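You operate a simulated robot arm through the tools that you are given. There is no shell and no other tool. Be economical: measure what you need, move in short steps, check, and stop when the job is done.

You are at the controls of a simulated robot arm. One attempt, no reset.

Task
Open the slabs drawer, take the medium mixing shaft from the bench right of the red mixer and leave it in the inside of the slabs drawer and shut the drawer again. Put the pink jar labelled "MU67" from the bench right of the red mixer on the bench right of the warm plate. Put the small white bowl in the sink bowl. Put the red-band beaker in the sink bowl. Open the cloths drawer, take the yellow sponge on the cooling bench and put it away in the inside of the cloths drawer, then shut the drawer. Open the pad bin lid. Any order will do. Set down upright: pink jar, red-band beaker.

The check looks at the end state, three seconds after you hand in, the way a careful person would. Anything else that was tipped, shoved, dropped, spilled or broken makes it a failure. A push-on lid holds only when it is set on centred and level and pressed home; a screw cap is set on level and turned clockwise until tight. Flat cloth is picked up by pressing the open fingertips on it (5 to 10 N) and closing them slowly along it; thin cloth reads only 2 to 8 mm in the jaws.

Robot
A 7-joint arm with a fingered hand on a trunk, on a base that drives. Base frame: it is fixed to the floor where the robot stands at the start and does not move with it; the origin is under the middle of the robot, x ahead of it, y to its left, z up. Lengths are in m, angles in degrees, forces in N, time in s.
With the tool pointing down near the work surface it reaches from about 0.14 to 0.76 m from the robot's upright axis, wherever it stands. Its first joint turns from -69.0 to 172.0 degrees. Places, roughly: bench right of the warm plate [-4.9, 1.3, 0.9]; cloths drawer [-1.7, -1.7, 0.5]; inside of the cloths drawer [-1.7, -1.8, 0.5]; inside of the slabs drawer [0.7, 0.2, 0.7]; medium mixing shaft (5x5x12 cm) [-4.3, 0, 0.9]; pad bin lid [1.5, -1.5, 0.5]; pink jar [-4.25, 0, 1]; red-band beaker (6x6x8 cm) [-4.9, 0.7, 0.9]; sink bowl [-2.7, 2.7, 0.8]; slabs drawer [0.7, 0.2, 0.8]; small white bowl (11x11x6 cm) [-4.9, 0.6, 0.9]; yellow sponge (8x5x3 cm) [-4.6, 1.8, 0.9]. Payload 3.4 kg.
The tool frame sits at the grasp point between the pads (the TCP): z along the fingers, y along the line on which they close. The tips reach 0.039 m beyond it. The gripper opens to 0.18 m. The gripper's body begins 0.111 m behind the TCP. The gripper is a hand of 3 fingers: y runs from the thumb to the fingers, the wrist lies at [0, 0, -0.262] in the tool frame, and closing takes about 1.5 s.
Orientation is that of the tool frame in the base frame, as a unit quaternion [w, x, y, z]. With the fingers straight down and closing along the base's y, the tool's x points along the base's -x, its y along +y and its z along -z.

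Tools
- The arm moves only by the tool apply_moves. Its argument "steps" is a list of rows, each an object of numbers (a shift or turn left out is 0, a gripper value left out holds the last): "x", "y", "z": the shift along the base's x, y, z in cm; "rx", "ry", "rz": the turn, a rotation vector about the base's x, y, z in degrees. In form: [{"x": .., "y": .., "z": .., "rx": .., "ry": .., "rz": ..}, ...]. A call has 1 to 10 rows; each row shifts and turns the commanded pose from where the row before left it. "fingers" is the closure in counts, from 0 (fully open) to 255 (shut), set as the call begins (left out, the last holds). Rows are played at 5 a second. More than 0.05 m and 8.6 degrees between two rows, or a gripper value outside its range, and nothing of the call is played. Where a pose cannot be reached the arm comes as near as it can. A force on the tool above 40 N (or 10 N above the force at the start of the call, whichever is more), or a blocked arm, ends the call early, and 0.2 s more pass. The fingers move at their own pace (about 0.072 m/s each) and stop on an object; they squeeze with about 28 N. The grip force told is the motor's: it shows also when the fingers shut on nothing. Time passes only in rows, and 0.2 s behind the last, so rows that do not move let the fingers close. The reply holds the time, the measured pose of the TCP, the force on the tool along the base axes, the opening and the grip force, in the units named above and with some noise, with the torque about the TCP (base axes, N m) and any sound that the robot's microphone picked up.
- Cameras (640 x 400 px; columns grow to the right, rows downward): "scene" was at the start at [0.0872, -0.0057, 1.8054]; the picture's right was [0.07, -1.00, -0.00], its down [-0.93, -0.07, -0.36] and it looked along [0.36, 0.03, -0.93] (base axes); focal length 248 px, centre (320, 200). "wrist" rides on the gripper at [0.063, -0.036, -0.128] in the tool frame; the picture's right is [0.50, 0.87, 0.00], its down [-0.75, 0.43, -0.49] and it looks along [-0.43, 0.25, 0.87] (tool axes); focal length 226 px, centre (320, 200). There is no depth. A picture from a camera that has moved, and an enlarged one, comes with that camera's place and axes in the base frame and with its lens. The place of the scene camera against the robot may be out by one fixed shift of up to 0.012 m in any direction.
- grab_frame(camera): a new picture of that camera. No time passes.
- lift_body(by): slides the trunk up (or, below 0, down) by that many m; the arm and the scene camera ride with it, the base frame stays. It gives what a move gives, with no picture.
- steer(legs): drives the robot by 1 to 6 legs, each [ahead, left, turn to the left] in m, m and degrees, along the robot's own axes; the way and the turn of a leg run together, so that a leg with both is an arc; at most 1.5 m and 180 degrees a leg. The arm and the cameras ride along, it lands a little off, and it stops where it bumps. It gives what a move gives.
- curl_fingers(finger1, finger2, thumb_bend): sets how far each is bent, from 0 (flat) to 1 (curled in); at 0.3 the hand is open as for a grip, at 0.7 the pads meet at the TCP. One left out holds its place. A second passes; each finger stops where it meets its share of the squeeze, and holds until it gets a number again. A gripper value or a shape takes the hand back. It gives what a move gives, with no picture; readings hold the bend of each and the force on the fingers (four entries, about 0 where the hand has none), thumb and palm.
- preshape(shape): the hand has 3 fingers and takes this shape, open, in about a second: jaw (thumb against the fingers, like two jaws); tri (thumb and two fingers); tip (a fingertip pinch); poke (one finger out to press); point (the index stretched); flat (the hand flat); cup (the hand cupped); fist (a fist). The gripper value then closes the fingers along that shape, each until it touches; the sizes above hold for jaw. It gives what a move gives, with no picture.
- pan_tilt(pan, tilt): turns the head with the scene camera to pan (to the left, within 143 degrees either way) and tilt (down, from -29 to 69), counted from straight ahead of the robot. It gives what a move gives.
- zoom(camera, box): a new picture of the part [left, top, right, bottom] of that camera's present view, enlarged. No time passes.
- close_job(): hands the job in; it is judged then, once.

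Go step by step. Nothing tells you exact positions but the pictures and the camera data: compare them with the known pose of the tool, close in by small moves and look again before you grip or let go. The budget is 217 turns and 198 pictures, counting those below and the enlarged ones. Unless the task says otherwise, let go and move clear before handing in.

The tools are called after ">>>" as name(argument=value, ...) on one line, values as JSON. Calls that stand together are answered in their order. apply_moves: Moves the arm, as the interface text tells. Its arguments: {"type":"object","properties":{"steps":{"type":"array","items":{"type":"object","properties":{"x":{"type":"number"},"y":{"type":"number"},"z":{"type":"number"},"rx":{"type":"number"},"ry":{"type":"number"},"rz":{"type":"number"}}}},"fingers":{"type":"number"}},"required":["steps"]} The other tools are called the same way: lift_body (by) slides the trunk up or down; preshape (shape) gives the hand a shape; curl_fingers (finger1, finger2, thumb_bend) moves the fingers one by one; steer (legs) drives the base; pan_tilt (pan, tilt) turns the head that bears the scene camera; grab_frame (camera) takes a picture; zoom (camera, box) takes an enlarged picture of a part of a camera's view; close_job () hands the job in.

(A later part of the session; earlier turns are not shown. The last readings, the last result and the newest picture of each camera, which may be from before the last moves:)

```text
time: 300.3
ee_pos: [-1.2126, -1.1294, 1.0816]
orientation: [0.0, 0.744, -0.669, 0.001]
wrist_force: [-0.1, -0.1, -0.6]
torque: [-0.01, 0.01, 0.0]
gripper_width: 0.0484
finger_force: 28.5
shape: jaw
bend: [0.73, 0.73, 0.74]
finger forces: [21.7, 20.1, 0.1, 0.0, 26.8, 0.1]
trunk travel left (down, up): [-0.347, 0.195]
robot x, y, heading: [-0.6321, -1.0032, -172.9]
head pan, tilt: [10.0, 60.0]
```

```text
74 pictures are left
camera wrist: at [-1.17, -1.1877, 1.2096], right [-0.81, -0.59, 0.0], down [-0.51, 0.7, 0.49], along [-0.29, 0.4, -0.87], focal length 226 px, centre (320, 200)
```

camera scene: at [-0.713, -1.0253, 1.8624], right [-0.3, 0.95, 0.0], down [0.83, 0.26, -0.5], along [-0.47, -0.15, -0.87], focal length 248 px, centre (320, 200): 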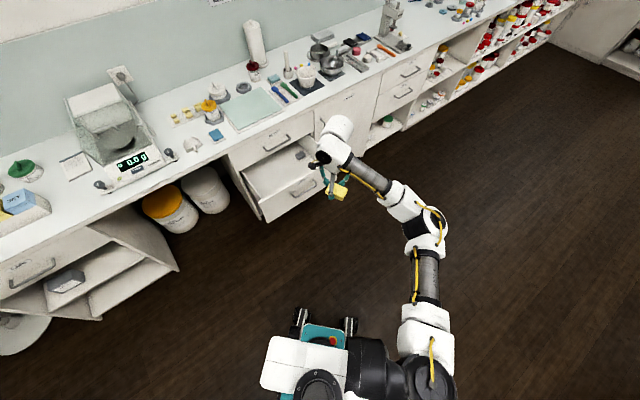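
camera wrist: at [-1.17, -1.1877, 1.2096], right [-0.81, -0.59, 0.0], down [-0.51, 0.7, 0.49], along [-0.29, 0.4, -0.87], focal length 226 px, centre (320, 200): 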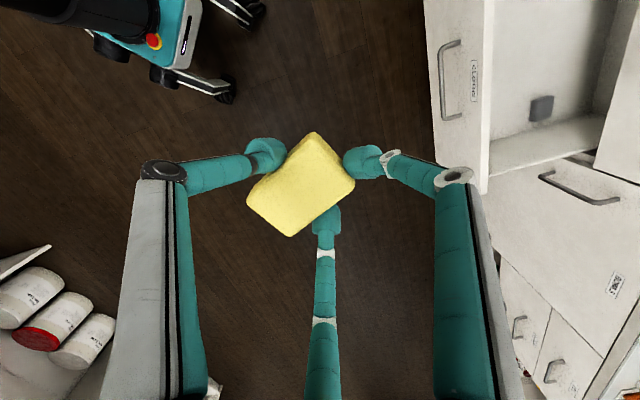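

>>> zoom(camera="scene", box=[210, 110, 370, 240])

```text
3.08 times, centred on (290, 175) of scene
camera zoom: at [-0.713, -1.0253, 1.8624], right [-0.3, 0.95, 0.0], down [0.83, 0.26, -0.5], along [-0.47, -0.15, -0.87], focal length 764 px, centre (412, 277)
```

zoom: 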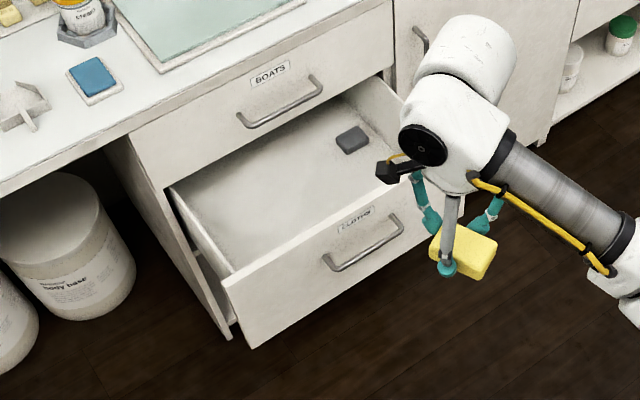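

>>> steer(legs=[[0.285, 0.233, 0]])

>>> apply_moves(steps=[{"rx": -6, "ry": 4.5}, {"rx": -6, "ry": 4.5}, {"rx": -6, "ry": 4.5}, {"rx": -6, "ry": 4.5}])

>>> lift_body(by=-0.25)

>>> grab_frame(camera="scene")

>>> grab_frame(camera="wrist")

```text
time: 302.6
ee_pos: [-1.4591, -1.4012, 1.0802]
orientation: [0.0, 0.744, -0.668, 0.0]
wrist_force: [-1.4, 0.3, 0.3]
torque: [-0.02, -0.03, 0.0]
gripper_width: 0.0485
finger_force: 28.3
shape: jaw
bend: [0.73, 0.73, 0.74]
finger forces: [21.7, 20.1, 0.0, 0.0, 26.7, 0.0]
trunk travel left (down, up): [-0.347, 0.195]
robot x, y, heading: [-0.8761, -1.2748, -172.5]
head pan, tilt: [10.0, 60.0]
```

```text
time: 303.6
ee_pos: [-1.4556, -1.4075, 1.0833]
orientation: [0.259, 0.718, -0.646, 0.02]
wrist_force: [-0.7, -0.7, -1.2]
torque: [0.02, -0.02, 0.02]
gripper_width: 0.0484
finger_force: 27.6
shape: jaw
bend: [0.73, 0.73, 0.74]
finger forces: [21.7, 20.2, 0.0, 0.1, 26.6, 0.0]
trunk travel left (down, up): [-0.347, 0.195]
robot x, y, heading: [-0.8771, -1.2749, -172.5]
head pan, tilt: [10.0, 60.0]
```

```text
time: 306.2
ee_pos: [-1.4553, -1.4051, 0.833]
orientation: [0.26, 0.718, -0.645, 0.021]
wrist_force: [0.5, 0.7, -0.7]
torque: [-0.01, -0.01, 0.04]
gripper_width: 0.0483
finger_force: 28.7
shape: jaw
bend: [0.73, 0.73, 0.74]
finger forces: [21.5, 20.4, 0.1, 0.0, 26.6, 0.0]
trunk travel left (down, up): [-0.097, 0.445]
robot x, y, heading: [-0.8763, -1.2756, -172.6]
head pan, tilt: [10.0, 60.0]
```

```text
72 pictures are left
camera scene: at [-1.2526, -1.3341, 1.5802], right [-0.3, 0.95, 0.0], down [0.83, 0.26, -0.5], along [-0.47, -0.15, -0.87], focal length 248 px, centre (320, 200)
```

scene: 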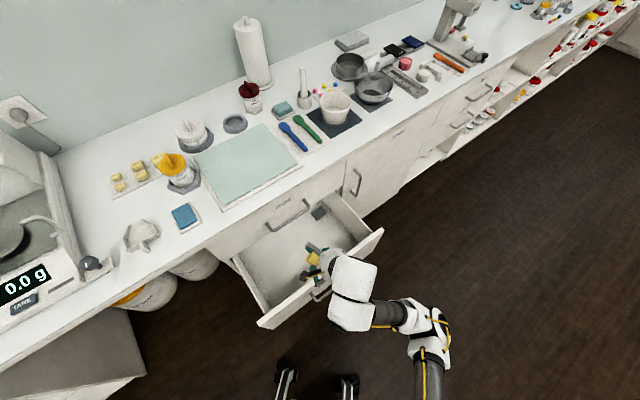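

```text
71 pictures are left
camera wrist: at [-1.3717, -1.4089, 0.9548], right [-0.73, -0.49, 0.48], down [-0.38, 0.87, 0.3], along [-0.57, 0.04, -0.82], focal length 226 px, centre (320, 200)
```

wrist: 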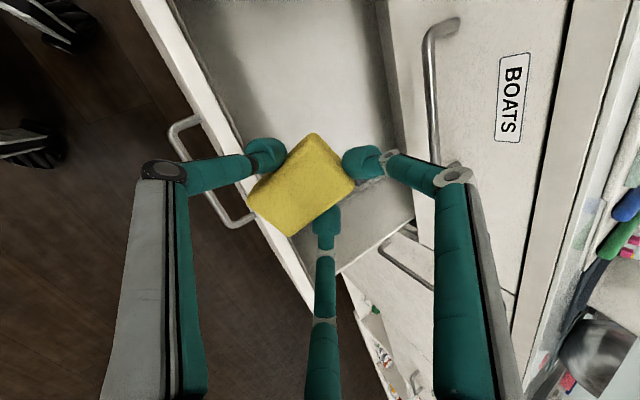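

>>> apply_moves(steps=[{"x": -1.8, "y": -2.4, "z": -2}, {"x": -1.8, "y": -2.4, "z": -3}, {"x": -1.5, "y": -2, "z": -4}, {"z": -4}, {"z": -4}])

>>> grab_frame(camera="wrist")

>>> zoom(camera="scene", box=[210, 180, 400, 340])

```text
time: 307.4
ee_pos: [-1.5081, -1.4736, 0.6608]
orientation: [0.259, 0.719, -0.645, 0.021]
wrist_force: [0.3, -0.1, 0.0]
torque: [-0.01, -0.01, 0.03]
gripper_width: 0.0482
finger_force: 28.0
shape: jaw
bend: [0.73, 0.73, 0.74]
finger forces: [21.4, 20.3, 0.0, 0.1, 26.5, 0.1]
trunk travel left (down, up): [-0.097, 0.445]
robot x, y, heading: [-0.8763, -1.2742, -172.7]
head pan, tilt: [10.0, 60.0]
```

```text
70 pictures are left
camera wrist: at [-1.4239, -1.4784, 0.7828], right [-0.73, -0.49, 0.48], down [-0.38, 0.87, 0.3], along [-0.57, 0.04, -0.82], focal length 226 px, centre (320, 200)
```

wrist: 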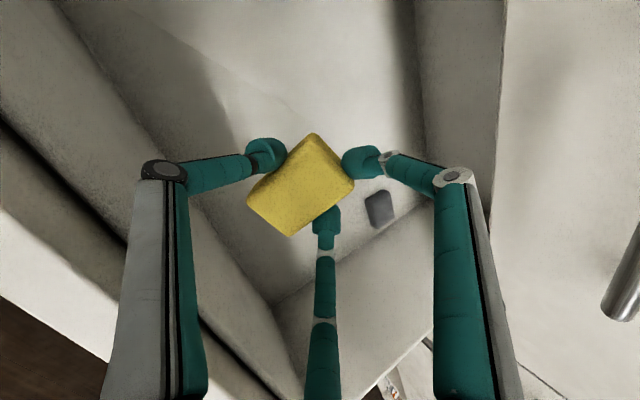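

```text
2.50 times, centred on (305, 260) of scene
camera zoom: at [-1.2534, -1.3353, 1.5797], right [-0.3, 0.95, 0.0], down [0.83, 0.26, -0.5], along [-0.47, -0.15, -0.87], focal length 620 px, centre (358, 50)
```

zoom: 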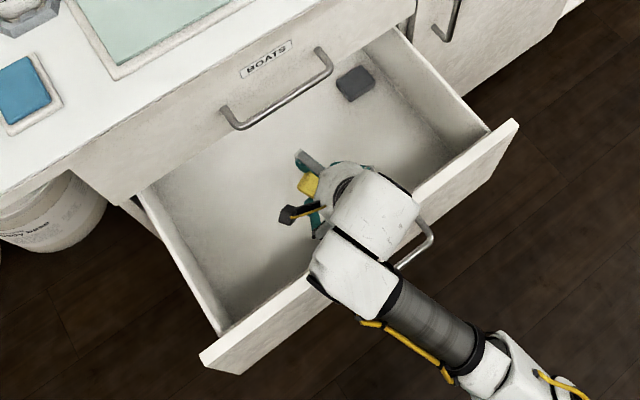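

>>> apply_moves(steps=[{"x": -0.6, "y": -0.8, "z": -2}, {"x": -0.6, "y": -0.8, "z": -2}, {"z": -2}])

>>> grab_frame(camera="wrist")

```text
time: 308.2
ee_pos: [-1.5213, -1.4889, 0.6044]
orientation: [0.258, 0.719, -0.645, 0.021]
wrist_force: [0.6, 0.0, -0.3]
torque: [0.0, -0.01, 0.0]
gripper_width: 0.048
finger_force: 28.2
shape: jaw
bend: [0.73, 0.73, 0.74]
finger forces: [21.3, 20.4, 0.0, 0.0, 26.6, 0.0]
trunk travel left (down, up): [-0.097, 0.445]
robot x, y, heading: [-0.877, -1.2784, -172.3]
head pan, tilt: [10.0, 60.0]
```

```text
68 pictures are left
camera wrist: at [-1.4369, -1.4935, 0.7251], right [-0.73, -0.49, 0.48], down [-0.38, 0.87, 0.3], along [-0.57, 0.04, -0.82], focal length 226 px, centre (320, 200)
```

wrist: 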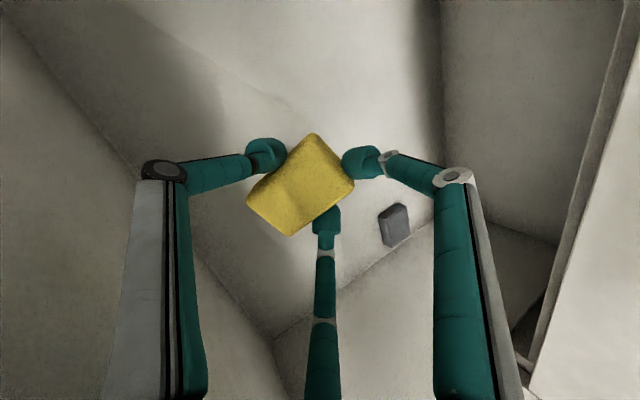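

>>> apply_moves(steps=[{"z": -1.5}, {"z": -1.5}, {"z": -1}])

>>> apply_moves(steps=[{"z": -1}, {"z": -1}])

```text
time: 309.0
ee_pos: [-1.5202, -1.4881, 0.5629]
orientation: [0.259, 0.719, -0.645, 0.021]
wrist_force: [-0.2, 0.1, 0.6]
torque: [0.01, -0.01, 0.01]
gripper_width: 0.048
finger_force: 28.4
shape: jaw
bend: [0.73, 0.73, 0.74]
finger forces: [21.5, 20.4, 0.0, 0.1, 26.4, 0.1]
trunk travel left (down, up): [-0.097, 0.445]
robot x, y, heading: [-0.8766, -1.277, -172.5]
head pan, tilt: [10.0, 60.0]
```

```text
time: 309.6
ee_pos: [-1.5198, -1.4884, 0.5416]
orientation: [0.258, 0.719, -0.645, 0.021]
wrist_force: [-0.5, -0.1, 0.7]
torque: [-0.04, -0.03, -0.02]
gripper_width: 0.0481
finger_force: 27.6
shape: jaw
bend: [0.73, 0.73, 0.74]
finger forces: [21.4, 20.4, 0.1, 0.1, 26.5, 0.1]
trunk travel left (down, up): [-0.097, 0.445]
robot x, y, heading: [-0.8762, -1.275, -172.5]
head pan, tilt: [10.0, 60.0]
```

>>> apply_moves(steps=[{"z": -0.8}, {"z": -0.7}])

>>> grab_frame(camera="wrist")

```text
time: 310.2
ee_pos: [-1.518, -1.4891, 0.5312]
orientation: [0.26, 0.719, -0.644, 0.022]
wrist_force: [3.7, -1.6, 12.7]
torque: [0.24, -0.56, -0.15]
gripper_width: 0.0483
finger_force: 28.2
shape: jaw
bend: [0.72, 0.73, 0.76]
finger forces: [22.8, 22.7, 0.1, 0.0, 30.9, 0.0]
trunk travel left (down, up): [-0.097, 0.445]
robot x, y, heading: [-0.8786, -1.2779, -172.5]
head pan, tilt: [10.0, 60.0]
```

```text
67 pictures are left
camera wrist: at [-1.4348, -1.4936, 0.6518], right [-0.73, -0.49, 0.48], down [-0.38, 0.87, 0.3], along [-0.57, 0.03, -0.82], focal length 226 px, centre (320, 200)
```

wrist: 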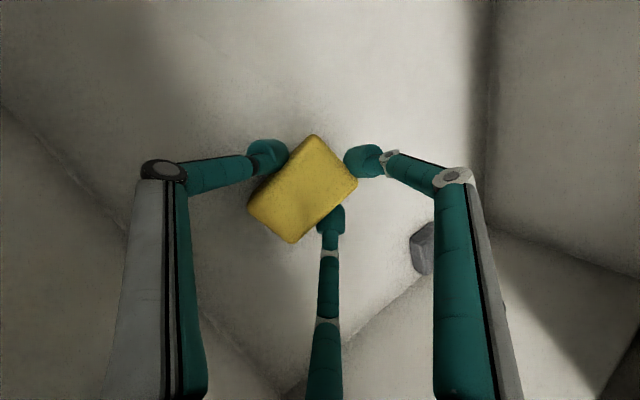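

Sponge is on the drawer floor. Release and withdraw.

>>> apply_moves(steps=[{"z": 0.5}, {}, {}, {}, {"z": 2}, {"z": 3}, {"z": 4}, {"z": 4}, {"z": 4}, {"x": 1.2, "y": 1.6, "z": 4}], fingers=100)

>>> grab_frame(camera="wrist")

>>> apply_moves(steps=[{"x": 1.8, "y": 2.4, "z": 4}, {"x": 1.8, "y": 2.4, "z": 3}, {"x": 1.8, "y": 2.4}, {"x": 1.8, "y": 2.4}, {"x": 1.8, "y": 2.4}])

>>> grab_frame(camera="scene")

```text
time: 312.4
ee_pos: [-1.5023, -1.4723, 0.7448]
orientation: [0.257, 0.718, -0.646, 0.021]
wrist_force: [0.3, -0.8, 0.1]
torque: [0.03, 0.03, -0.04]
gripper_width: 0.1093
finger_force: 0.1
shape: jaw
bend: [0.68, 0.68, 0.68]
finger forces: [0.1, 0.0, 0.0, 0.1, 0.0, 0.1]
trunk travel left (down, up): [-0.097, 0.445]
robot x, y, heading: [-0.8766, -1.275, -172.3]
head pan, tilt: [10.0, 60.0]
```

```text
66 pictures are left
camera wrist: at [-1.4195, -1.4774, 0.8663], right [-0.73, -0.49, 0.48], down [-0.39, 0.87, 0.3], along [-0.56, 0.04, -0.83], focal length 226 px, centre (320, 200)
```

wrist: 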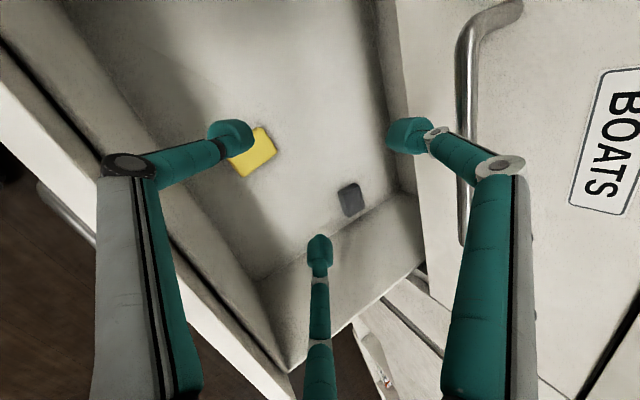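

```text
time: 313.6
ee_pos: [-1.4182, -1.3519, 0.8158]
orientation: [0.257, 0.719, -0.646, 0.022]
wrist_force: [0.1, 0.3, -0.2]
torque: [0.03, 0.01, 0.05]
gripper_width: 0.1091
finger_force: 0.0
shape: jaw
bend: [0.68, 0.68, 0.68]
finger forces: [0.0, 0.0, 0.0, 0.0, 0.0, 0.0]
trunk travel left (down, up): [-0.097, 0.445]
robot x, y, heading: [-0.8801, -1.2712, -172.7]
head pan, tilt: [10.0, 60.0]
```

```text
65 pictures are left
camera scene: at [-1.2528, -1.3321, 1.58], right [-0.3, 0.95, 0.0], down [0.83, 0.26, -0.5], along [-0.47, -0.15, -0.87], focal length 248 px, centre (320, 200)
```

scene: 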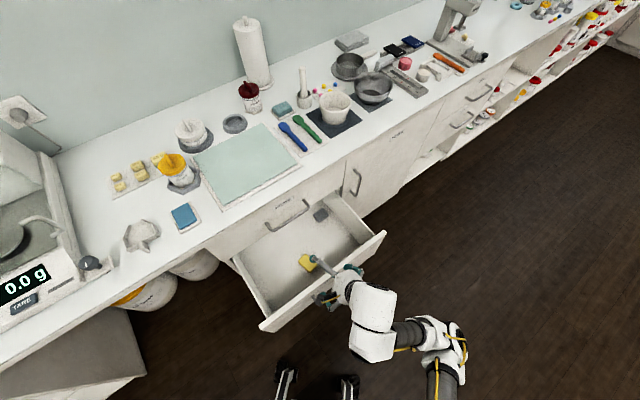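

The sponge lies flat in the drawer. Now I'll close the fingers, pitch the hand, and push the drawer front shut just above its handle.

>>> apply_moves(steps=[{"rx": -6, "ry": 4.5, "x": 1, "y": 2}, {"rx": -6, "ry": 4.5, "x": 0.6, "y": 2}, {"rx": -6, "ry": 4.5, "y": 1}, {"rx": -6, "ry": 4.5, "y": 0.6}, {"z": -4}, {"z": -4}, {"z": -4}, {"z": -3}], fingers=255)

>>> grab_frame(camera="wrist")

>>> zoom(camera="scene", box=[210, 180, 400, 340])

```text
time: 315.2
ee_pos: [-1.489, -1.2903, 0.6816]
orientation: [0.507, 0.641, -0.575, 0.036]
wrist_force: [-0.6, -0.2, -0.7]
torque: [-0.05, 0.02, 0.03]
gripper_width: 0.0001
finger_force: 28.6
shape: jaw
bend: [0.73, 0.74, 0.75]
finger forces: [0.0, 0.1, 0.0, 0.1, 0.0, 0.1]
out of reach, approached as far as the arm can: row 1, 2, 3, 4
trunk travel left (down, up): [-0.097, 0.445]
robot x, y, heading: [-0.8756, -1.2757, -172.5]
head pan, tilt: [10.0, 60.0]
stopped in row 8: the force on the tool passed its limit at 44 N (the readings are from after the stop); the commanded pose is now the measured one
```

```text
64 pictures are left
camera wrist: at [-1.3719, -1.2503, 0.7618], right [-0.5, -0.2, 0.84], down [-0.33, 0.94, 0.03], along [-0.8, -0.26, -0.54], focal length 226 px, centre (320, 200)
```

wrist: 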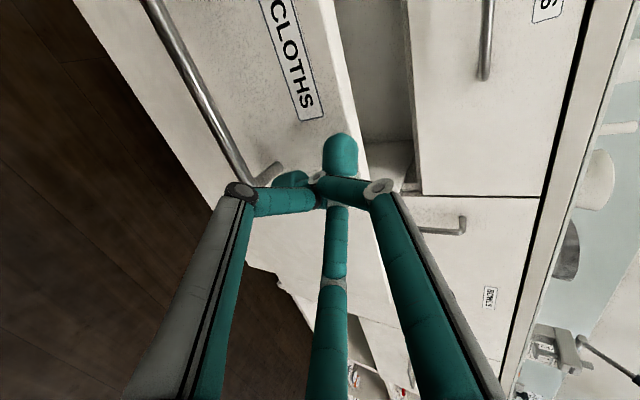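

```text
2.50 times, centred on (305, 260) of scene
camera zoom: at [-1.2561, -1.335, 1.5785], right [-0.3, 0.95, 0.0], down [0.83, 0.26, -0.49], along [-0.47, -0.15, -0.87], focal length 620 px, centre (358, 50)
```

zoom: 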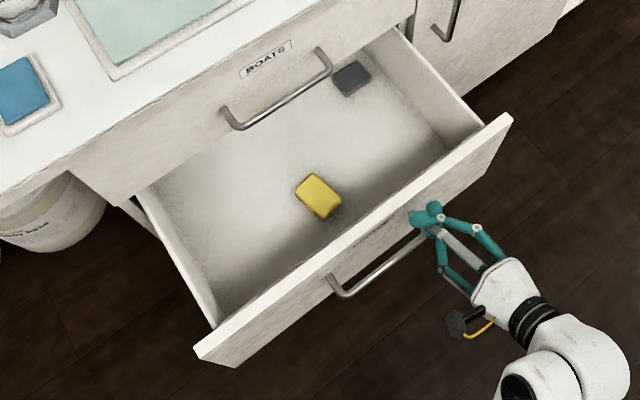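

>>> apply_moves(steps=[{"z": 2}])

>>> steer(legs=[[-0.085, -0.029, 0]])

>>> apply_moves(steps=[{"z": -2}, {"z": -2.5}])

>>> grab_frame(camera="wrist")

>>> zoom(camera="scene", box=[210, 180, 400, 340])

```text
time: 315.6
ee_pos: [-1.4874, -1.2863, 0.7051]
orientation: [0.51, 0.64, -0.574, 0.036]
wrist_force: [-1.0, -0.5, 0.9]
torque: [0.02, -0.02, 0.01]
gripper_width: 0.0001
finger_force: 27.5
shape: jaw
bend: [0.73, 0.74, 0.75]
finger forces: [0.0, 0.0, 0.0, 0.0, 0.0, 0.1]
trunk travel left (down, up): [-0.097, 0.445]
robot x, y, heading: [-0.8771, -1.2765, -172.7]
head pan, tilt: [10.0, 60.0]
```

```text
time: 316.7
ee_pos: [-1.4074, -1.2575, 0.7071]
orientation: [0.508, 0.642, -0.573, 0.034]
wrist_force: [0.8, -0.9, 0.4]
torque: [0.01, 0.03, -0.04]
gripper_width: 0.0
finger_force: 28.5
shape: jaw
bend: [0.73, 0.74, 0.75]
finger forces: [0.0, 0.0, 0.0, 0.1, 0.1, 0.0]
trunk travel left (down, up): [-0.097, 0.445]
robot x, y, heading: [-0.7945, -1.2381, -172.3]
head pan, tilt: [10.0, 60.0]
```

```text
time: 317.3
ee_pos: [-1.4009, -1.2584, 0.6615]
orientation: [0.51, 0.642, -0.571, 0.035]
wrist_force: [0.3, -0.1, 0.4]
torque: [0.03, 0.04, -0.01]
gripper_width: 0.0001
finger_force: 27.8
shape: jaw
bend: [0.73, 0.74, 0.75]
finger forces: [0.0, 0.1, 0.1, 0.1, 0.0, 0.0]
trunk travel left (down, up): [-0.097, 0.445]
robot x, y, heading: [-0.7965, -1.2399, -172.3]
head pan, tilt: [10.0, 60.0]
```

```text
62 pictures are left
camera wrist: at [-1.283, -1.2193, 0.7399], right [-0.49, -0.2, 0.85], down [-0.33, 0.94, 0.03], along [-0.8, -0.26, -0.53], focal length 226 px, centre (320, 200)
```

wrist: 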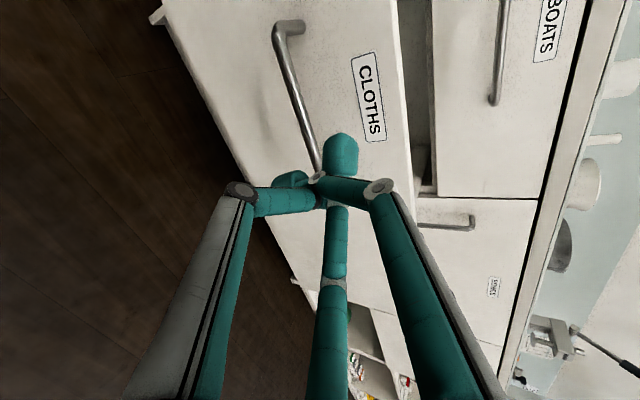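

```text
2.50 times, centred on (305, 260) of scene
camera zoom: at [-1.1706, -1.3016, 1.5804], right [-0.3, 0.95, 0.0], down [0.83, 0.26, -0.5], along [-0.47, -0.15, -0.87], focal length 620 px, centre (358, 50)
```

zoom: 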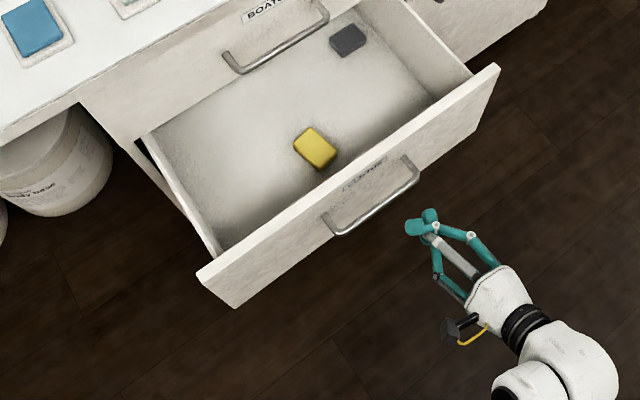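

>>> steer(legs=[[0.2, 0.204, 0]])

>>> grab_frame(camera="wrist")

>>> grab_frame(camera="scene")

```text
time: 319.3
ee_pos: [-1.5698, -1.4713, 0.6611]
orientation: [0.512, 0.638, -0.574, 0.037]
wrist_force: [-0.4, -0.2, -0.1]
torque: [-0.04, 0.02, 0.01]
gripper_width: 0.0002
finger_force: 28.1
shape: jaw
bend: [0.73, 0.74, 0.76]
finger forces: [0.0, 0.0, 0.1, 0.1, 0.0, 0.0]
trunk travel left (down, up): [-0.097, 0.445]
robot x, y, heading: [-0.9626, -1.4641, -172.8]
head pan, tilt: [10.0, 60.0]
```

```text
60 pictures are left
camera wrist: at [-1.4511, -1.433, 0.7388], right [-0.5, -0.19, 0.85], down [-0.33, 0.95, 0.02], along [-0.8, -0.26, -0.53], focal length 226 px, centre (320, 200)
```

wrist: 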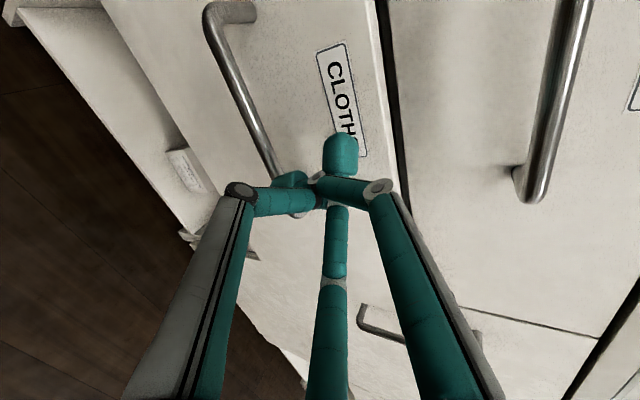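

```text
59 pictures are left
camera scene: at [-1.3401, -1.508, 1.5802], right [-0.3, 0.95, -0.01], down [0.83, 0.25, -0.5], along [-0.47, -0.16, -0.87], focal length 248 px, centre (320, 200)
```

scene: 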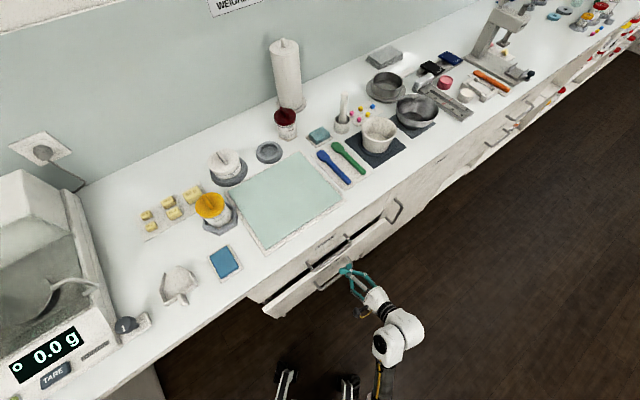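

>>> apply_moves(steps=[{"x": -1.2, "y": -1.6}, {"x": -1.2, "y": -1.6}, {"x": -1.2, "y": -1.6}, {"x": -0.9, "y": -1.2}])

>>> zoom(camera="scene", box=[230, 190, 430, 330])

```text
time: 320.3
ee_pos: [-1.6071, -1.5314, 0.6632]
orientation: [0.505, 0.643, -0.576, 0.026]
wrist_force: [13.8, 17.2, 0.6]
torque: [-0.05, 0.05, -0.32]
gripper_width: 0.0001
finger_force: 28.1
shape: jaw
bend: [0.73, 0.74, 0.78]
finger forces: [0.1, 0.0, 0.0, 0.0, 41.9, 0.1]
trunk travel left (down, up): [-0.097, 0.445]
robot x, y, heading: [-0.9641, -1.461, -172.5]
head pan, tilt: [10.0, 60.0]
stopped in row 4: the force on the tool passed its limit at 53 N (the readings are from after the stop); the commanded pose is now the measured one
```

```text
2.86 times, centred on (330, 260) of scene
camera zoom: at [-1.337, -1.5153, 1.5807], right [-0.3, 0.95, -0.01], down [0.83, 0.26, -0.5], along [-0.47, -0.15, -0.87], focal length 709 px, centre (291, 29)
```

zoom: 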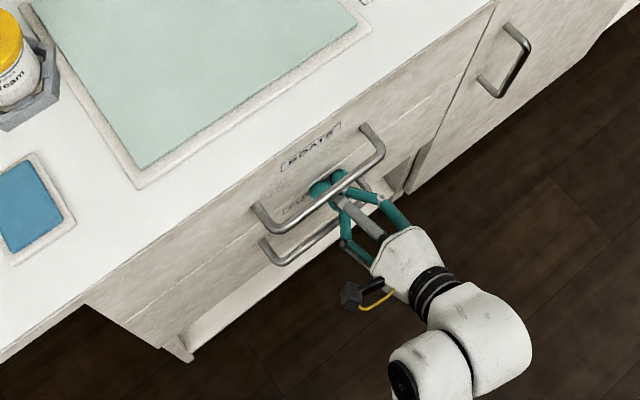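

Drawer looks flush. Back straight out and verify.

>>> steer(legs=[[-0.2, -0.204, 0]])

>>> grab_frame(camera="wrist")

>>> zoom(camera="scene", box=[200, 150, 400, 290])

```text
time: 322.3
ee_pos: [-1.4311, -1.3029, 0.6638]
orientation: [0.505, 0.642, -0.576, 0.025]
wrist_force: [0.2, -0.4, 0.1]
torque: [-0.01, 0.02, -0.01]
gripper_width: 0.0001
finger_force: 28.1
shape: jaw
bend: [0.73, 0.74, 0.76]
finger forces: [0.1, 0.0, 0.0, 0.1, 0.0, 0.1]
trunk travel left (down, up): [-0.097, 0.445]
robot x, y, heading: [-0.7912, -1.2301, -172.8]
head pan, tilt: [10.0, 60.0]
```

```text
57 pictures are left
camera wrist: at [-1.312, -1.2669, 0.7424], right [-0.49, -0.21, 0.84], down [-0.32, 0.95, 0.05], along [-0.81, -0.24, -0.53], focal length 226 px, centre (320, 200)
```

wrist: 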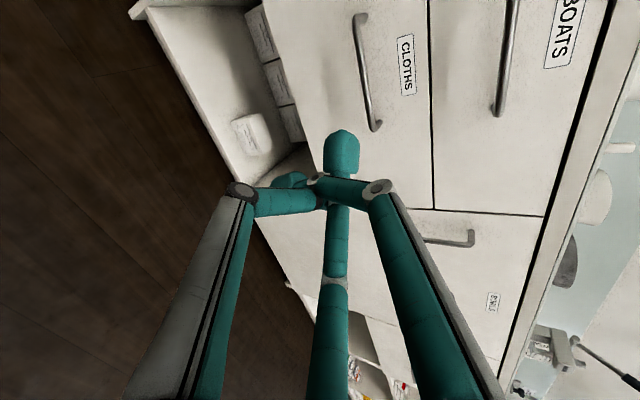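

```text
2.86 times, centred on (300, 220) of scene
camera zoom: at [-1.1618, -1.2953, 1.5803], right [-0.29, 0.96, 0.0], down [0.83, 0.26, -0.5], along [-0.47, -0.14, -0.87], focal length 709 px, centre (377, 143)
```

zoom: 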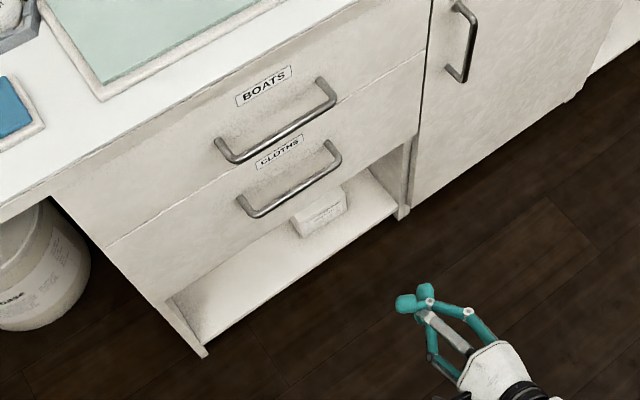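

The cloths drawer is shut. Now for the shaft: I'll hold it side-on so it can be laid flat in the slabs drawer. Raise the trunk, roll the hand so it closes horizontally, and drive there.

>>> lift_body(by=0.25)

>>> apply_moves(steps=[{"rx": -4.13, "ry": -5.08, "rz": -3.66, "z": 1.5}, {"rx": -4.13, "ry": -5.08, "rz": -3.66, "z": 1.5}, {"rx": -4.13, "ry": -5.08, "rz": -3.66, "z": 2}, {"rx": -4.13, "ry": -5.08, "rz": -3.66, "z": 2}, {"rx": -4.13, "ry": -5.08, "rz": -3.66, "z": 2}, {"rx": -4.13, "ry": -5.08, "rz": -3.66, "z": 2}], fingers=100)

>>> steer(legs=[[1.078, -1.043, 0], [1.078, -1.043, 0], [0, 0, 30.8], [0.15, -0.5, 0]])

>>> grab_frame(camera="scene")

```text
time: 324.9
ee_pos: [-1.4304, -1.3004, 0.9143]
orientation: [0.507, 0.642, -0.575, 0.027]
wrist_force: [-0.3, 0.7, 0.1]
torque: [0.02, 0.0, 0.01]
gripper_width: 0.0001
finger_force: 27.6
shape: jaw
bend: [0.73, 0.74, 0.76]
finger forces: [0.0, 0.1, 0.1, 0.0, 0.0, 0.1]
trunk travel left (down, up): [-0.347, 0.195]
robot x, y, heading: [-0.7863, -1.231, -172.9]
head pan, tilt: [10.0, 60.0]
```

```text
time: 326.3
ee_pos: [-1.4319, -1.3014, 1.0255]
orientation: [-0.459, -0.371, 0.778, -0.217]
wrist_force: [-0.4, -0.7, 0.2]
torque: [0.01, 0.01, -0.02]
gripper_width: 0.1092
finger_force: 0.0
shape: jaw
bend: [0.68, 0.68, 0.68]
finger forces: [0.0, 0.0, 0.0, 0.1, 0.1, 0.0]
trunk travel left (down, up): [-0.347, 0.195]
robot x, y, heading: [-0.7897, -1.2283, -173.1]
head pan, tilt: [10.0, 60.0]
```

```text
time: 345.0
ee_pos: [-4.096, 0.5669, 1.025]
orientation: [-0.387, -0.562, 0.654, -0.328]
wrist_force: [-0.2, 0.1, -0.1]
torque: [-0.01, 0.0, 0.02]
gripper_width: 0.1091
finger_force: 0.1
shape: jaw
bend: [0.68, 0.68, 0.68]
finger forces: [0.1, 0.1, 0.1, 0.0, 0.0, 0.0]
trunk travel left (down, up): [-0.347, 0.195]
robot x, y, heading: [-3.5801, 0.9539, -142.9]
head pan, tilt: [10.0, 60.0]
```

```text
55 pictures are left
camera scene: at [-3.6359, 0.896, 1.8624], right [-0.74, 0.68, 0.0], down [0.59, 0.64, -0.5], along [-0.34, -0.37, -0.87], focal length 248 px, centre (320, 200)
```

scene: 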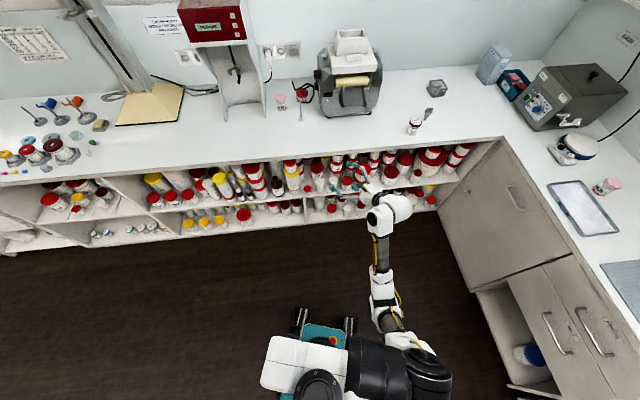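

>>> apply_moves(steps=[{"rz": -7}, {"rz": -7}, {"rz": -7}, {"rz": -7}])

>>> steer(legs=[[-0.04, 0.15, 0], [0.25, 0.07, 0]])

>>> grab_frame(camera="wrist")

>>> grab_frame(camera="scene")

```text
time: 346.0
ee_pos: [-4.096, 0.5707, 1.0269]
orientation: [-0.456, -0.386, 0.77, -0.225]
wrist_force: [-0.6, -0.6, 0.4]
torque: [0.01, -0.02, -0.02]
gripper_width: 0.1091
finger_force: 0.0
shape: jaw
bend: [0.68, 0.68, 0.68]
finger forces: [0.1, 0.0, 0.0, 0.1, 0.0, 0.0]
trunk travel left (down, up): [-0.347, 0.195]
robot x, y, heading: [-3.5773, 0.9565, -142.8]
head pan, tilt: [10.0, 60.0]
```

```text
time: 348.8
ee_pos: [-4.1382, 0.2909, 1.0263]
orientation: [-0.455, -0.381, 0.771, -0.23]
wrist_force: [-0.7, -0.6, 0.2]
torque: [-0.03, 0.0, -0.01]
gripper_width: 0.1091
finger_force: 0.1
shape: jaw
bend: [0.68, 0.68, 0.68]
finger forces: [0.0, 0.1, 0.0, 0.1, 0.0, 0.1]
trunk travel left (down, up): [-0.347, 0.195]
robot x, y, heading: [-3.6039, 0.6591, -142.9]
head pan, tilt: [10.0, 60.0]
```

```text
54 pictures are left
camera wrist: at [-4.0598, 0.3344, 1.142], right [-0.84, 0.33, 0.43], down [0.14, 0.89, -0.43], along [-0.53, -0.3, -0.79], focal length 226 px, centre (320, 200)
```

wrist: 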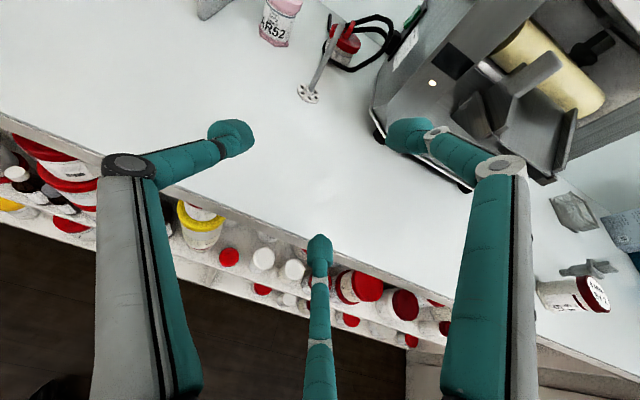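

```text
53 pictures are left
camera scene: at [-3.6848, 0.6251, 1.8623], right [-0.73, 0.68, -0.02], down [0.6, 0.63, -0.5], along [-0.33, -0.38, -0.87], focal length 248 px, centre (320, 200)
```

scene: 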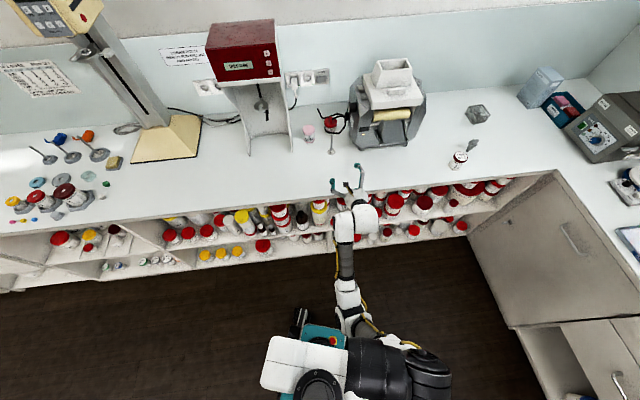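

>>> apply_moves(steps=[{"x": 1.6, "y": -1.2, "z": -0.7}, {"x": 1.5, "y": -1.2, "z": -0.7}, {"x": -2.4, "y": -3.2, "z": -0.4}, {"x": -2.4, "y": -3.2, "z": -0.4}, {"x": -2.4, "y": -3.2, "z": -0.4}, {"x": -1.8, "y": -2.4}])

>>> grab_frame(camera="wrist")

>>> zoom(camera="scene", box=[270, 80, 430, 200])

```text
time: 350.2
ee_pos: [-4.1843, 0.1313, 1.0024]
orientation: [-0.457, -0.385, 0.771, -0.221]
wrist_force: [0.3, -0.5, -0.7]
torque: [0.03, 0.02, -0.02]
gripper_width: 0.109
finger_force: 0.0
shape: jaw
bend: [0.68, 0.68, 0.68]
finger forces: [0.0, 0.1, 0.1, 0.0, 0.0, 0.0]
trunk travel left (down, up): [-0.347, 0.195]
robot x, y, heading: [-3.6052, 0.6584, -143.1]
head pan, tilt: [10.0, 60.0]
```

```text
52 pictures are left
camera wrist: at [-4.105, 0.1737, 1.1183], right [-0.83, 0.33, 0.45], down [0.13, 0.9, -0.42], along [-0.54, -0.29, -0.79], focal length 226 px, centre (320, 200)
```

wrist: 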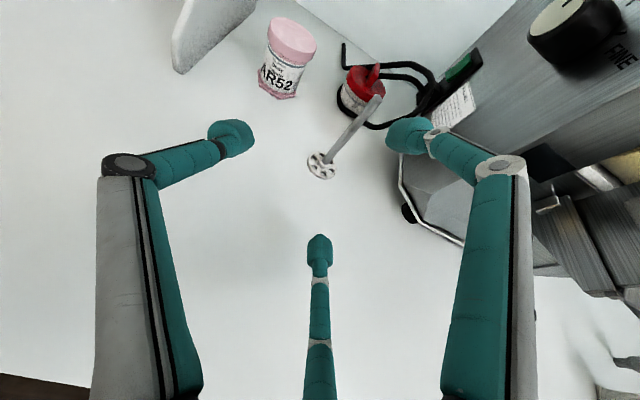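

```text
3.33 times, centred on (350, 140) of scene
camera zoom: at [-3.6629, 0.594, 1.8622], right [-0.73, 0.68, 0.0], down [0.59, 0.64, -0.5], along [-0.34, -0.36, -0.87], focal length 827 px, centre (220, 400)
```

zoom: 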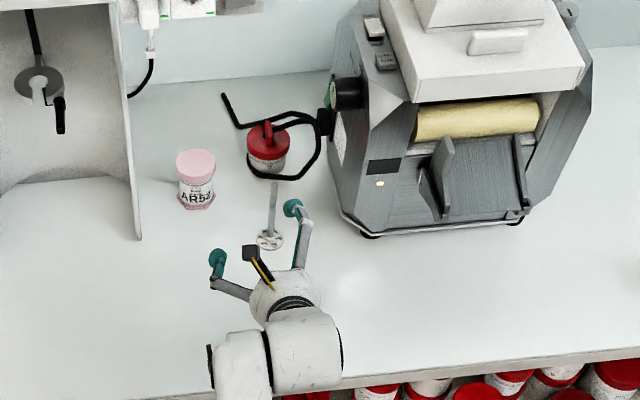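

>>> apply_moves(steps=[{"x": -0.9, "y": 0.65}, {"x": -0.9, "y": 0.65}, {"x": -1.8, "y": -2.4}, {"x": -1.8, "y": -2.4}, {"x": -1.2, "y": -1.6}])

>>> grab_frame(camera="wrist")

>>> zoom(camera="scene", box=[270, 80, 430, 200])

```text
time: 351.4
ee_pos: [-4.256, 0.0854, 1.0001]
orientation: [-0.456, -0.384, 0.771, -0.225]
wrist_force: [0.1, 1.3, -0.6]
torque: [-0.02, -0.01, -0.01]
gripper_width: 0.109
finger_force: 0.0
shape: jaw
bend: [0.68, 0.68, 0.68]
finger forces: [0.1, 0.1, 0.0, 0.0, 0.0, 0.0]
trunk travel left (down, up): [-0.347, 0.195]
robot x, y, heading: [-3.6071, 0.6629, -143.1]
head pan, tilt: [10.0, 60.0]
```

```text
50 pictures are left
camera wrist: at [-4.1763, 0.1296, 1.1162], right [-0.83, 0.33, 0.44], down [0.13, 0.9, -0.42], along [-0.54, -0.29, -0.79], focal length 226 px, centre (320, 200)
```

wrist: 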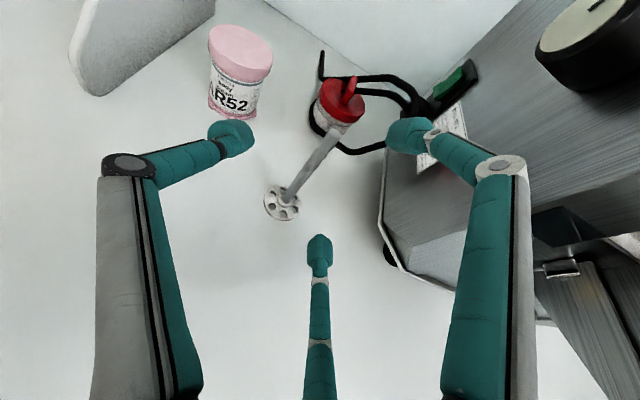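

```text
3.33 times, centred on (350, 140) of scene
camera zoom: at [-3.6742, 0.6078, 1.8623], right [-0.73, 0.68, 0.0], down [0.59, 0.63, -0.5], along [-0.34, -0.37, -0.87], focal length 827 px, centre (220, 400)
```

zoom: 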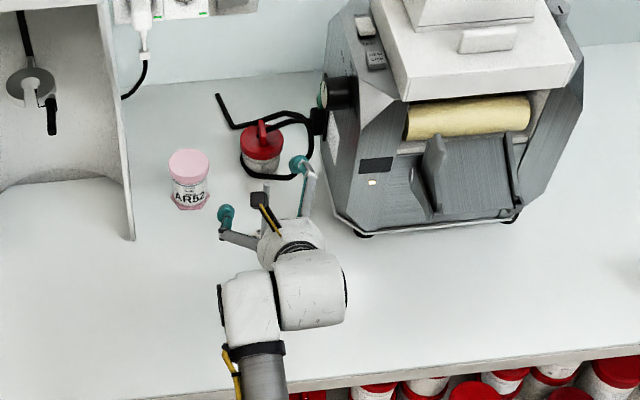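

>>> apply_moves(steps=[{"x": -1.1, "y": -1.4}, {}])

>>> apply_moves(steps=[{}, {}, {}, {}, {}, {}], fingers=255)

>>> grab_frame(camera="wrist")

```text
time: 352.0
ee_pos: [-4.2624, 0.0698, 0.9993]
orientation: [-0.457, -0.384, 0.77, -0.224]
wrist_force: [-0.8, 0.9, 0.1]
torque: [-0.01, 0.01, -0.01]
gripper_width: 0.109
finger_force: 0.1
shape: jaw
bend: [0.68, 0.68, 0.68]
finger forces: [0.1, 0.0, 0.0, 0.0, 0.0, 0.0]
trunk travel left (down, up): [-0.347, 0.195]
robot x, y, heading: [-3.6109, 0.6611, -143.0]
head pan, tilt: [10.0, 60.0]
```

```text
time: 353.4
ee_pos: [-4.2638, 0.07, 0.9998]
orientation: [-0.456, -0.385, 0.77, -0.224]
wrist_force: [-0.6, -0.3, -1.3]
torque: [0.02, -0.01, -0.05]
gripper_width: 0.0
finger_force: 28.2
shape: jaw
bend: [0.74, 0.74, 0.74]
finger forces: [0.0, 0.0, 0.0, 0.0, 0.0, 0.1]
trunk travel left (down, up): [-0.347, 0.195]
robot x, y, heading: [-3.6063, 0.6612, -142.8]
head pan, tilt: [10.0, 60.0]
```

```text
48 pictures are left
camera wrist: at [-4.1842, 0.1129, 1.116], right [-0.83, 0.33, 0.44], down [0.13, 0.9, -0.42], along [-0.54, -0.29, -0.79], focal length 226 px, centre (320, 200)
```

wrist: 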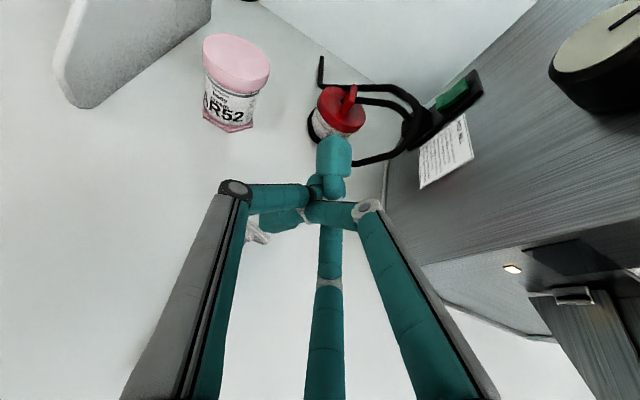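

>>> zoom(camera="scene", box=[300, 100, 380, 170])

>>> zoom(camera="wrist", box=[210, 110, 400, 270])

```text
5.71 times, centred on (340, 135) of scene
camera zoom: at [-3.6697, 0.6031, 1.8623], right [-0.73, 0.68, 0.0], down [0.59, 0.63, -0.5], along [-0.34, -0.36, -0.87], focal length 1418 px, centre (206, 571)
```

zoom: 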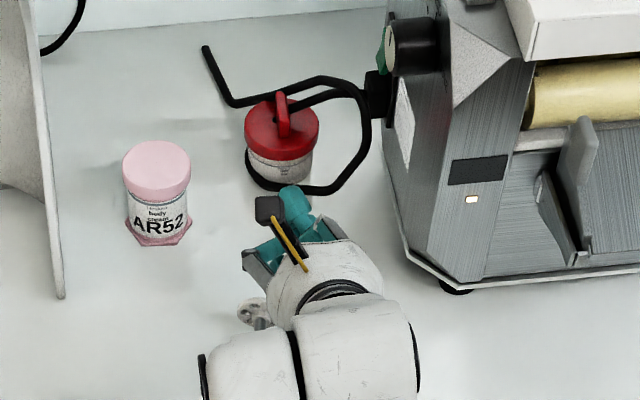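

```text
2.50 times, centred on (305, 190) of wrist
camera zoom: at [-4.1842, 0.1129, 1.116], right [-0.83, 0.33, 0.44], down [0.13, 0.9, -0.42], along [-0.54, -0.29, -0.79], focal length 565 px, centre (358, 225)
```

zoom: 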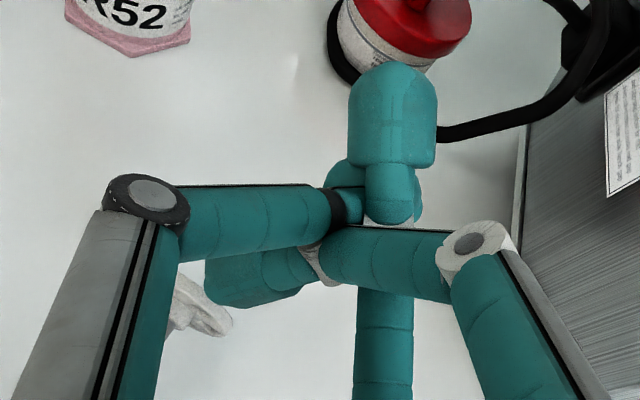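

The fingers closed past the thin rod; the shaft seems to lean against the hand. I'll open gently and look.

>>> apply_moves(steps=[{}, {}, {}, {}], fingers=100)

>>> grab_frame(camera="wrist")

```text
time: 354.4
ee_pos: [-4.2629, 0.069, 1.0003]
orientation: [-0.457, -0.384, 0.771, -0.223]
wrist_force: [-0.7, 0.5, -0.9]
torque: [-0.05, -0.01, 0.01]
gripper_width: 0.1089
finger_force: 0.1
shape: jaw
bend: [0.68, 0.68, 0.68]
finger forces: [0.0, 0.1, 0.1, 0.0, 0.1, 0.0]
trunk travel left (down, up): [-0.347, 0.195]
robot x, y, heading: [-3.6098, 0.6588, -143.0]
head pan, tilt: [10.0, 60.0]
```

```text
45 pictures are left
camera wrist: at [-4.1842, 0.1129, 1.1162], right [-0.83, 0.33, 0.44], down [0.13, 0.9, -0.42], along [-0.54, -0.29, -0.79], focal length 226 px, centre (320, 200)
```

wrist: 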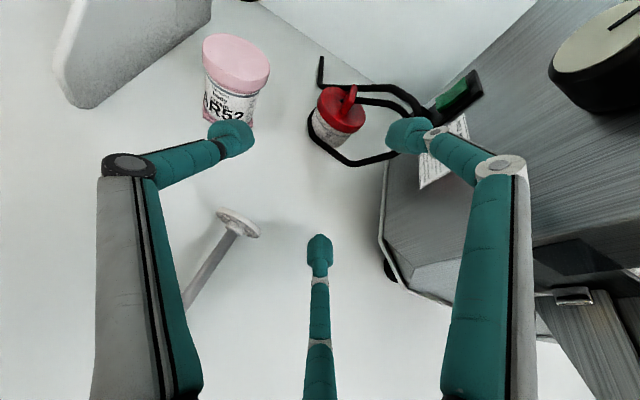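

The shaft now lies on the bench with its rod pointing toward the front edge. That suits picking it up from above, so I'll retreat, point the hand down with the closing line across the rod, and move a bit closer.

>>> apply_moves(steps=[{"z": 4}, {"z": 4}, {"x": 2.4, "y": 3.2, "z": 2}, {"x": 2.4, "y": 3.2, "z": 1}, {"x": 2.4, "y": 3.2}, {"rx": 6.1, "ry": -4.6, "x": 1.2, "y": 1.6}, {"rx": 6.1, "ry": -4.6}, {"rx": 6.1, "ry": -4.6}, {"rx": 6.1, "ry": -4.6}])

>>> apply_moves(steps=[{"rx": 6.1, "ry": -4.6}, {"rx": 6.1, "ry": -4.6}, {"rx": 6.1, "ry": -4.6}, {"rx": 6.1, "ry": -4.6}])

>>> steer(legs=[[0.12, 0.03, 0]])

>>> grab_frame(camera="wrist")

>>> grab_frame(camera="scene")

```text
time: 356.4
ee_pos: [-4.1804, 0.183, 1.1106]
orientation: [-0.236, -0.432, 0.863, -0.114]
wrist_force: [-1.5, 0.0, 0.6]
torque: [-0.01, 0.03, -0.01]
gripper_width: 0.1087
finger_force: 0.0
shape: jaw
bend: [0.68, 0.68, 0.68]
finger forces: [0.0, 0.0, 0.1, 0.0, 0.0, 0.0]
trunk travel left (down, up): [-0.347, 0.195]
robot x, y, heading: [-3.6072, 0.6603, -142.9]
head pan, tilt: [10.0, 60.0]
```

```text
time: 357.4
ee_pos: [-4.1798, 0.1805, 1.1114]
orientation: [-0.031, -0.448, 0.893, -0.013]
wrist_force: [-0.2, 0.1, -0.1]
torque: [0.01, -0.06, 0.0]
gripper_width: 0.1092
finger_force: 0.0
shape: jaw
bend: [0.68, 0.68, 0.68]
finger forces: [0.1, 0.1, 0.1, 0.1, 0.1, 0.0]
out of reach, approached as far as the arm can: row 4
trunk travel left (down, up): [-0.347, 0.195]
robot x, y, heading: [-3.6051, 0.6587, -143.0]
head pan, tilt: [10.0, 60.0]
```

```text
time: 358.7
ee_pos: [-4.2656, 0.0918, 1.1105]
orientation: [-0.03, -0.448, 0.894, -0.017]
wrist_force: [-1.0, -0.1, 0.8]
torque: [-0.04, -0.05, 0.02]
gripper_width: 0.1089
finger_force: 0.1
shape: jaw
bend: [0.68, 0.68, 0.68]
finger forces: [0.0, 0.0, 0.0, 0.0, 0.1, 0.0]
trunk travel left (down, up): [-0.347, 0.195]
robot x, y, heading: [-3.6858, 0.5637, -143.1]
head pan, tilt: [10.0, 60.0]
```

```text
44 pictures are left
camera wrist: at [-4.2683, 0.027, 1.2425], right [-0.99, 0.12, 0.03], down [0.12, 0.89, 0.44], along [0.02, 0.44, -0.9], focal length 226 px, centre (320, 200)
```

wrist: 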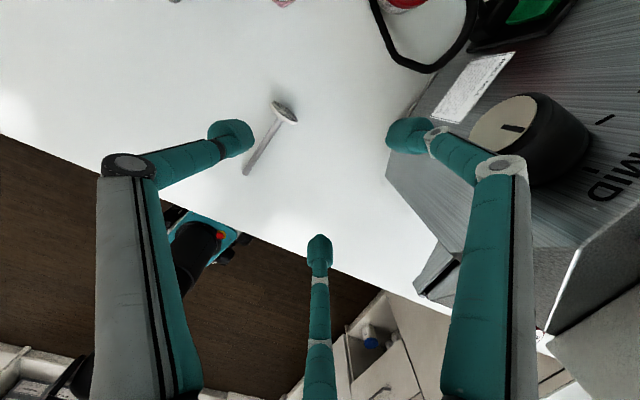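

```text
43 pictures are left
camera scene: at [-3.7585, 0.5178, 1.8623], right [-0.73, 0.68, -0.01], down [0.59, 0.63, -0.5], along [-0.33, -0.37, -0.87], focal length 248 px, centre (320, 200)
```

scene: 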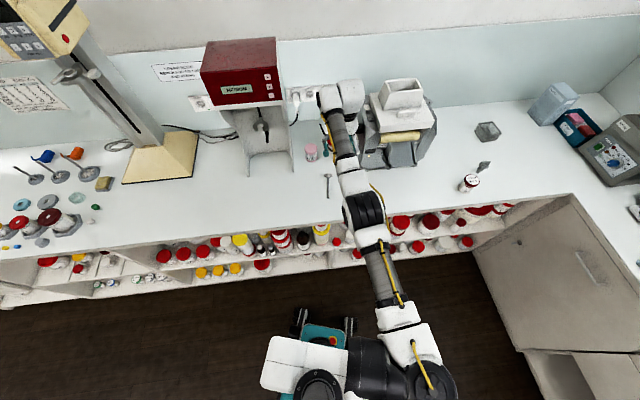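

>>> apply_moves(steps=[{"x": 2.5, "y": 0.2, "rx": 3.3, "ry": -2.2}, {"x": 2.5, "y": 0.2, "rz": -7.6}, {"x": 2.5, "y": 0.2}, {"z": -4}, {"z": -3}])

>>> grab_frame(camera="wrist")

```text
time: 359.9
ee_pos: [-4.2238, 0.0885, 1.0489]
orientation: [-0.003, -0.387, 0.922, 0.007]
wrist_force: [1.6, -1.3, -0.4]
torque: [0.01, -0.01, -0.01]
gripper_width: 0.1093
finger_force: 0.1
shape: jaw
bend: [0.68, 0.68, 0.68]
finger forces: [0.1, 0.0, 0.0, 0.1, 0.1, 0.0]
out of reach, approached as far as the arm can: row 2, 3
trunk travel left (down, up): [-0.347, 0.195]
robot x, y, heading: [-3.6851, 0.5662, -143.2]
head pan, tilt: [10.0, 60.0]
```

```text
42 pictures are left
camera wrist: at [-4.2398, 0.0173, 1.1771], right [-0.97, 0.25, 0.01], down [0.22, 0.84, 0.5], along [0.11, 0.49, -0.87], focal length 226 px, centre (320, 200)
```

wrist: 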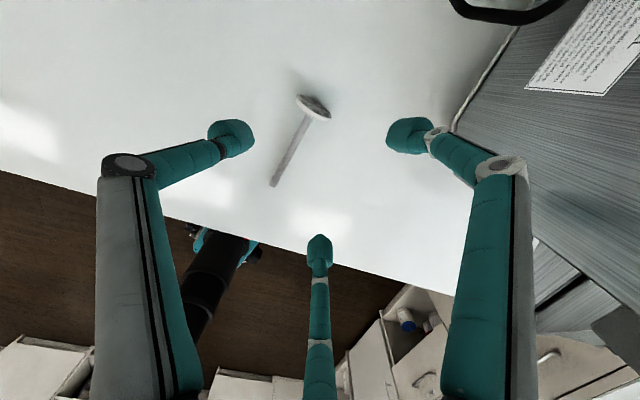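

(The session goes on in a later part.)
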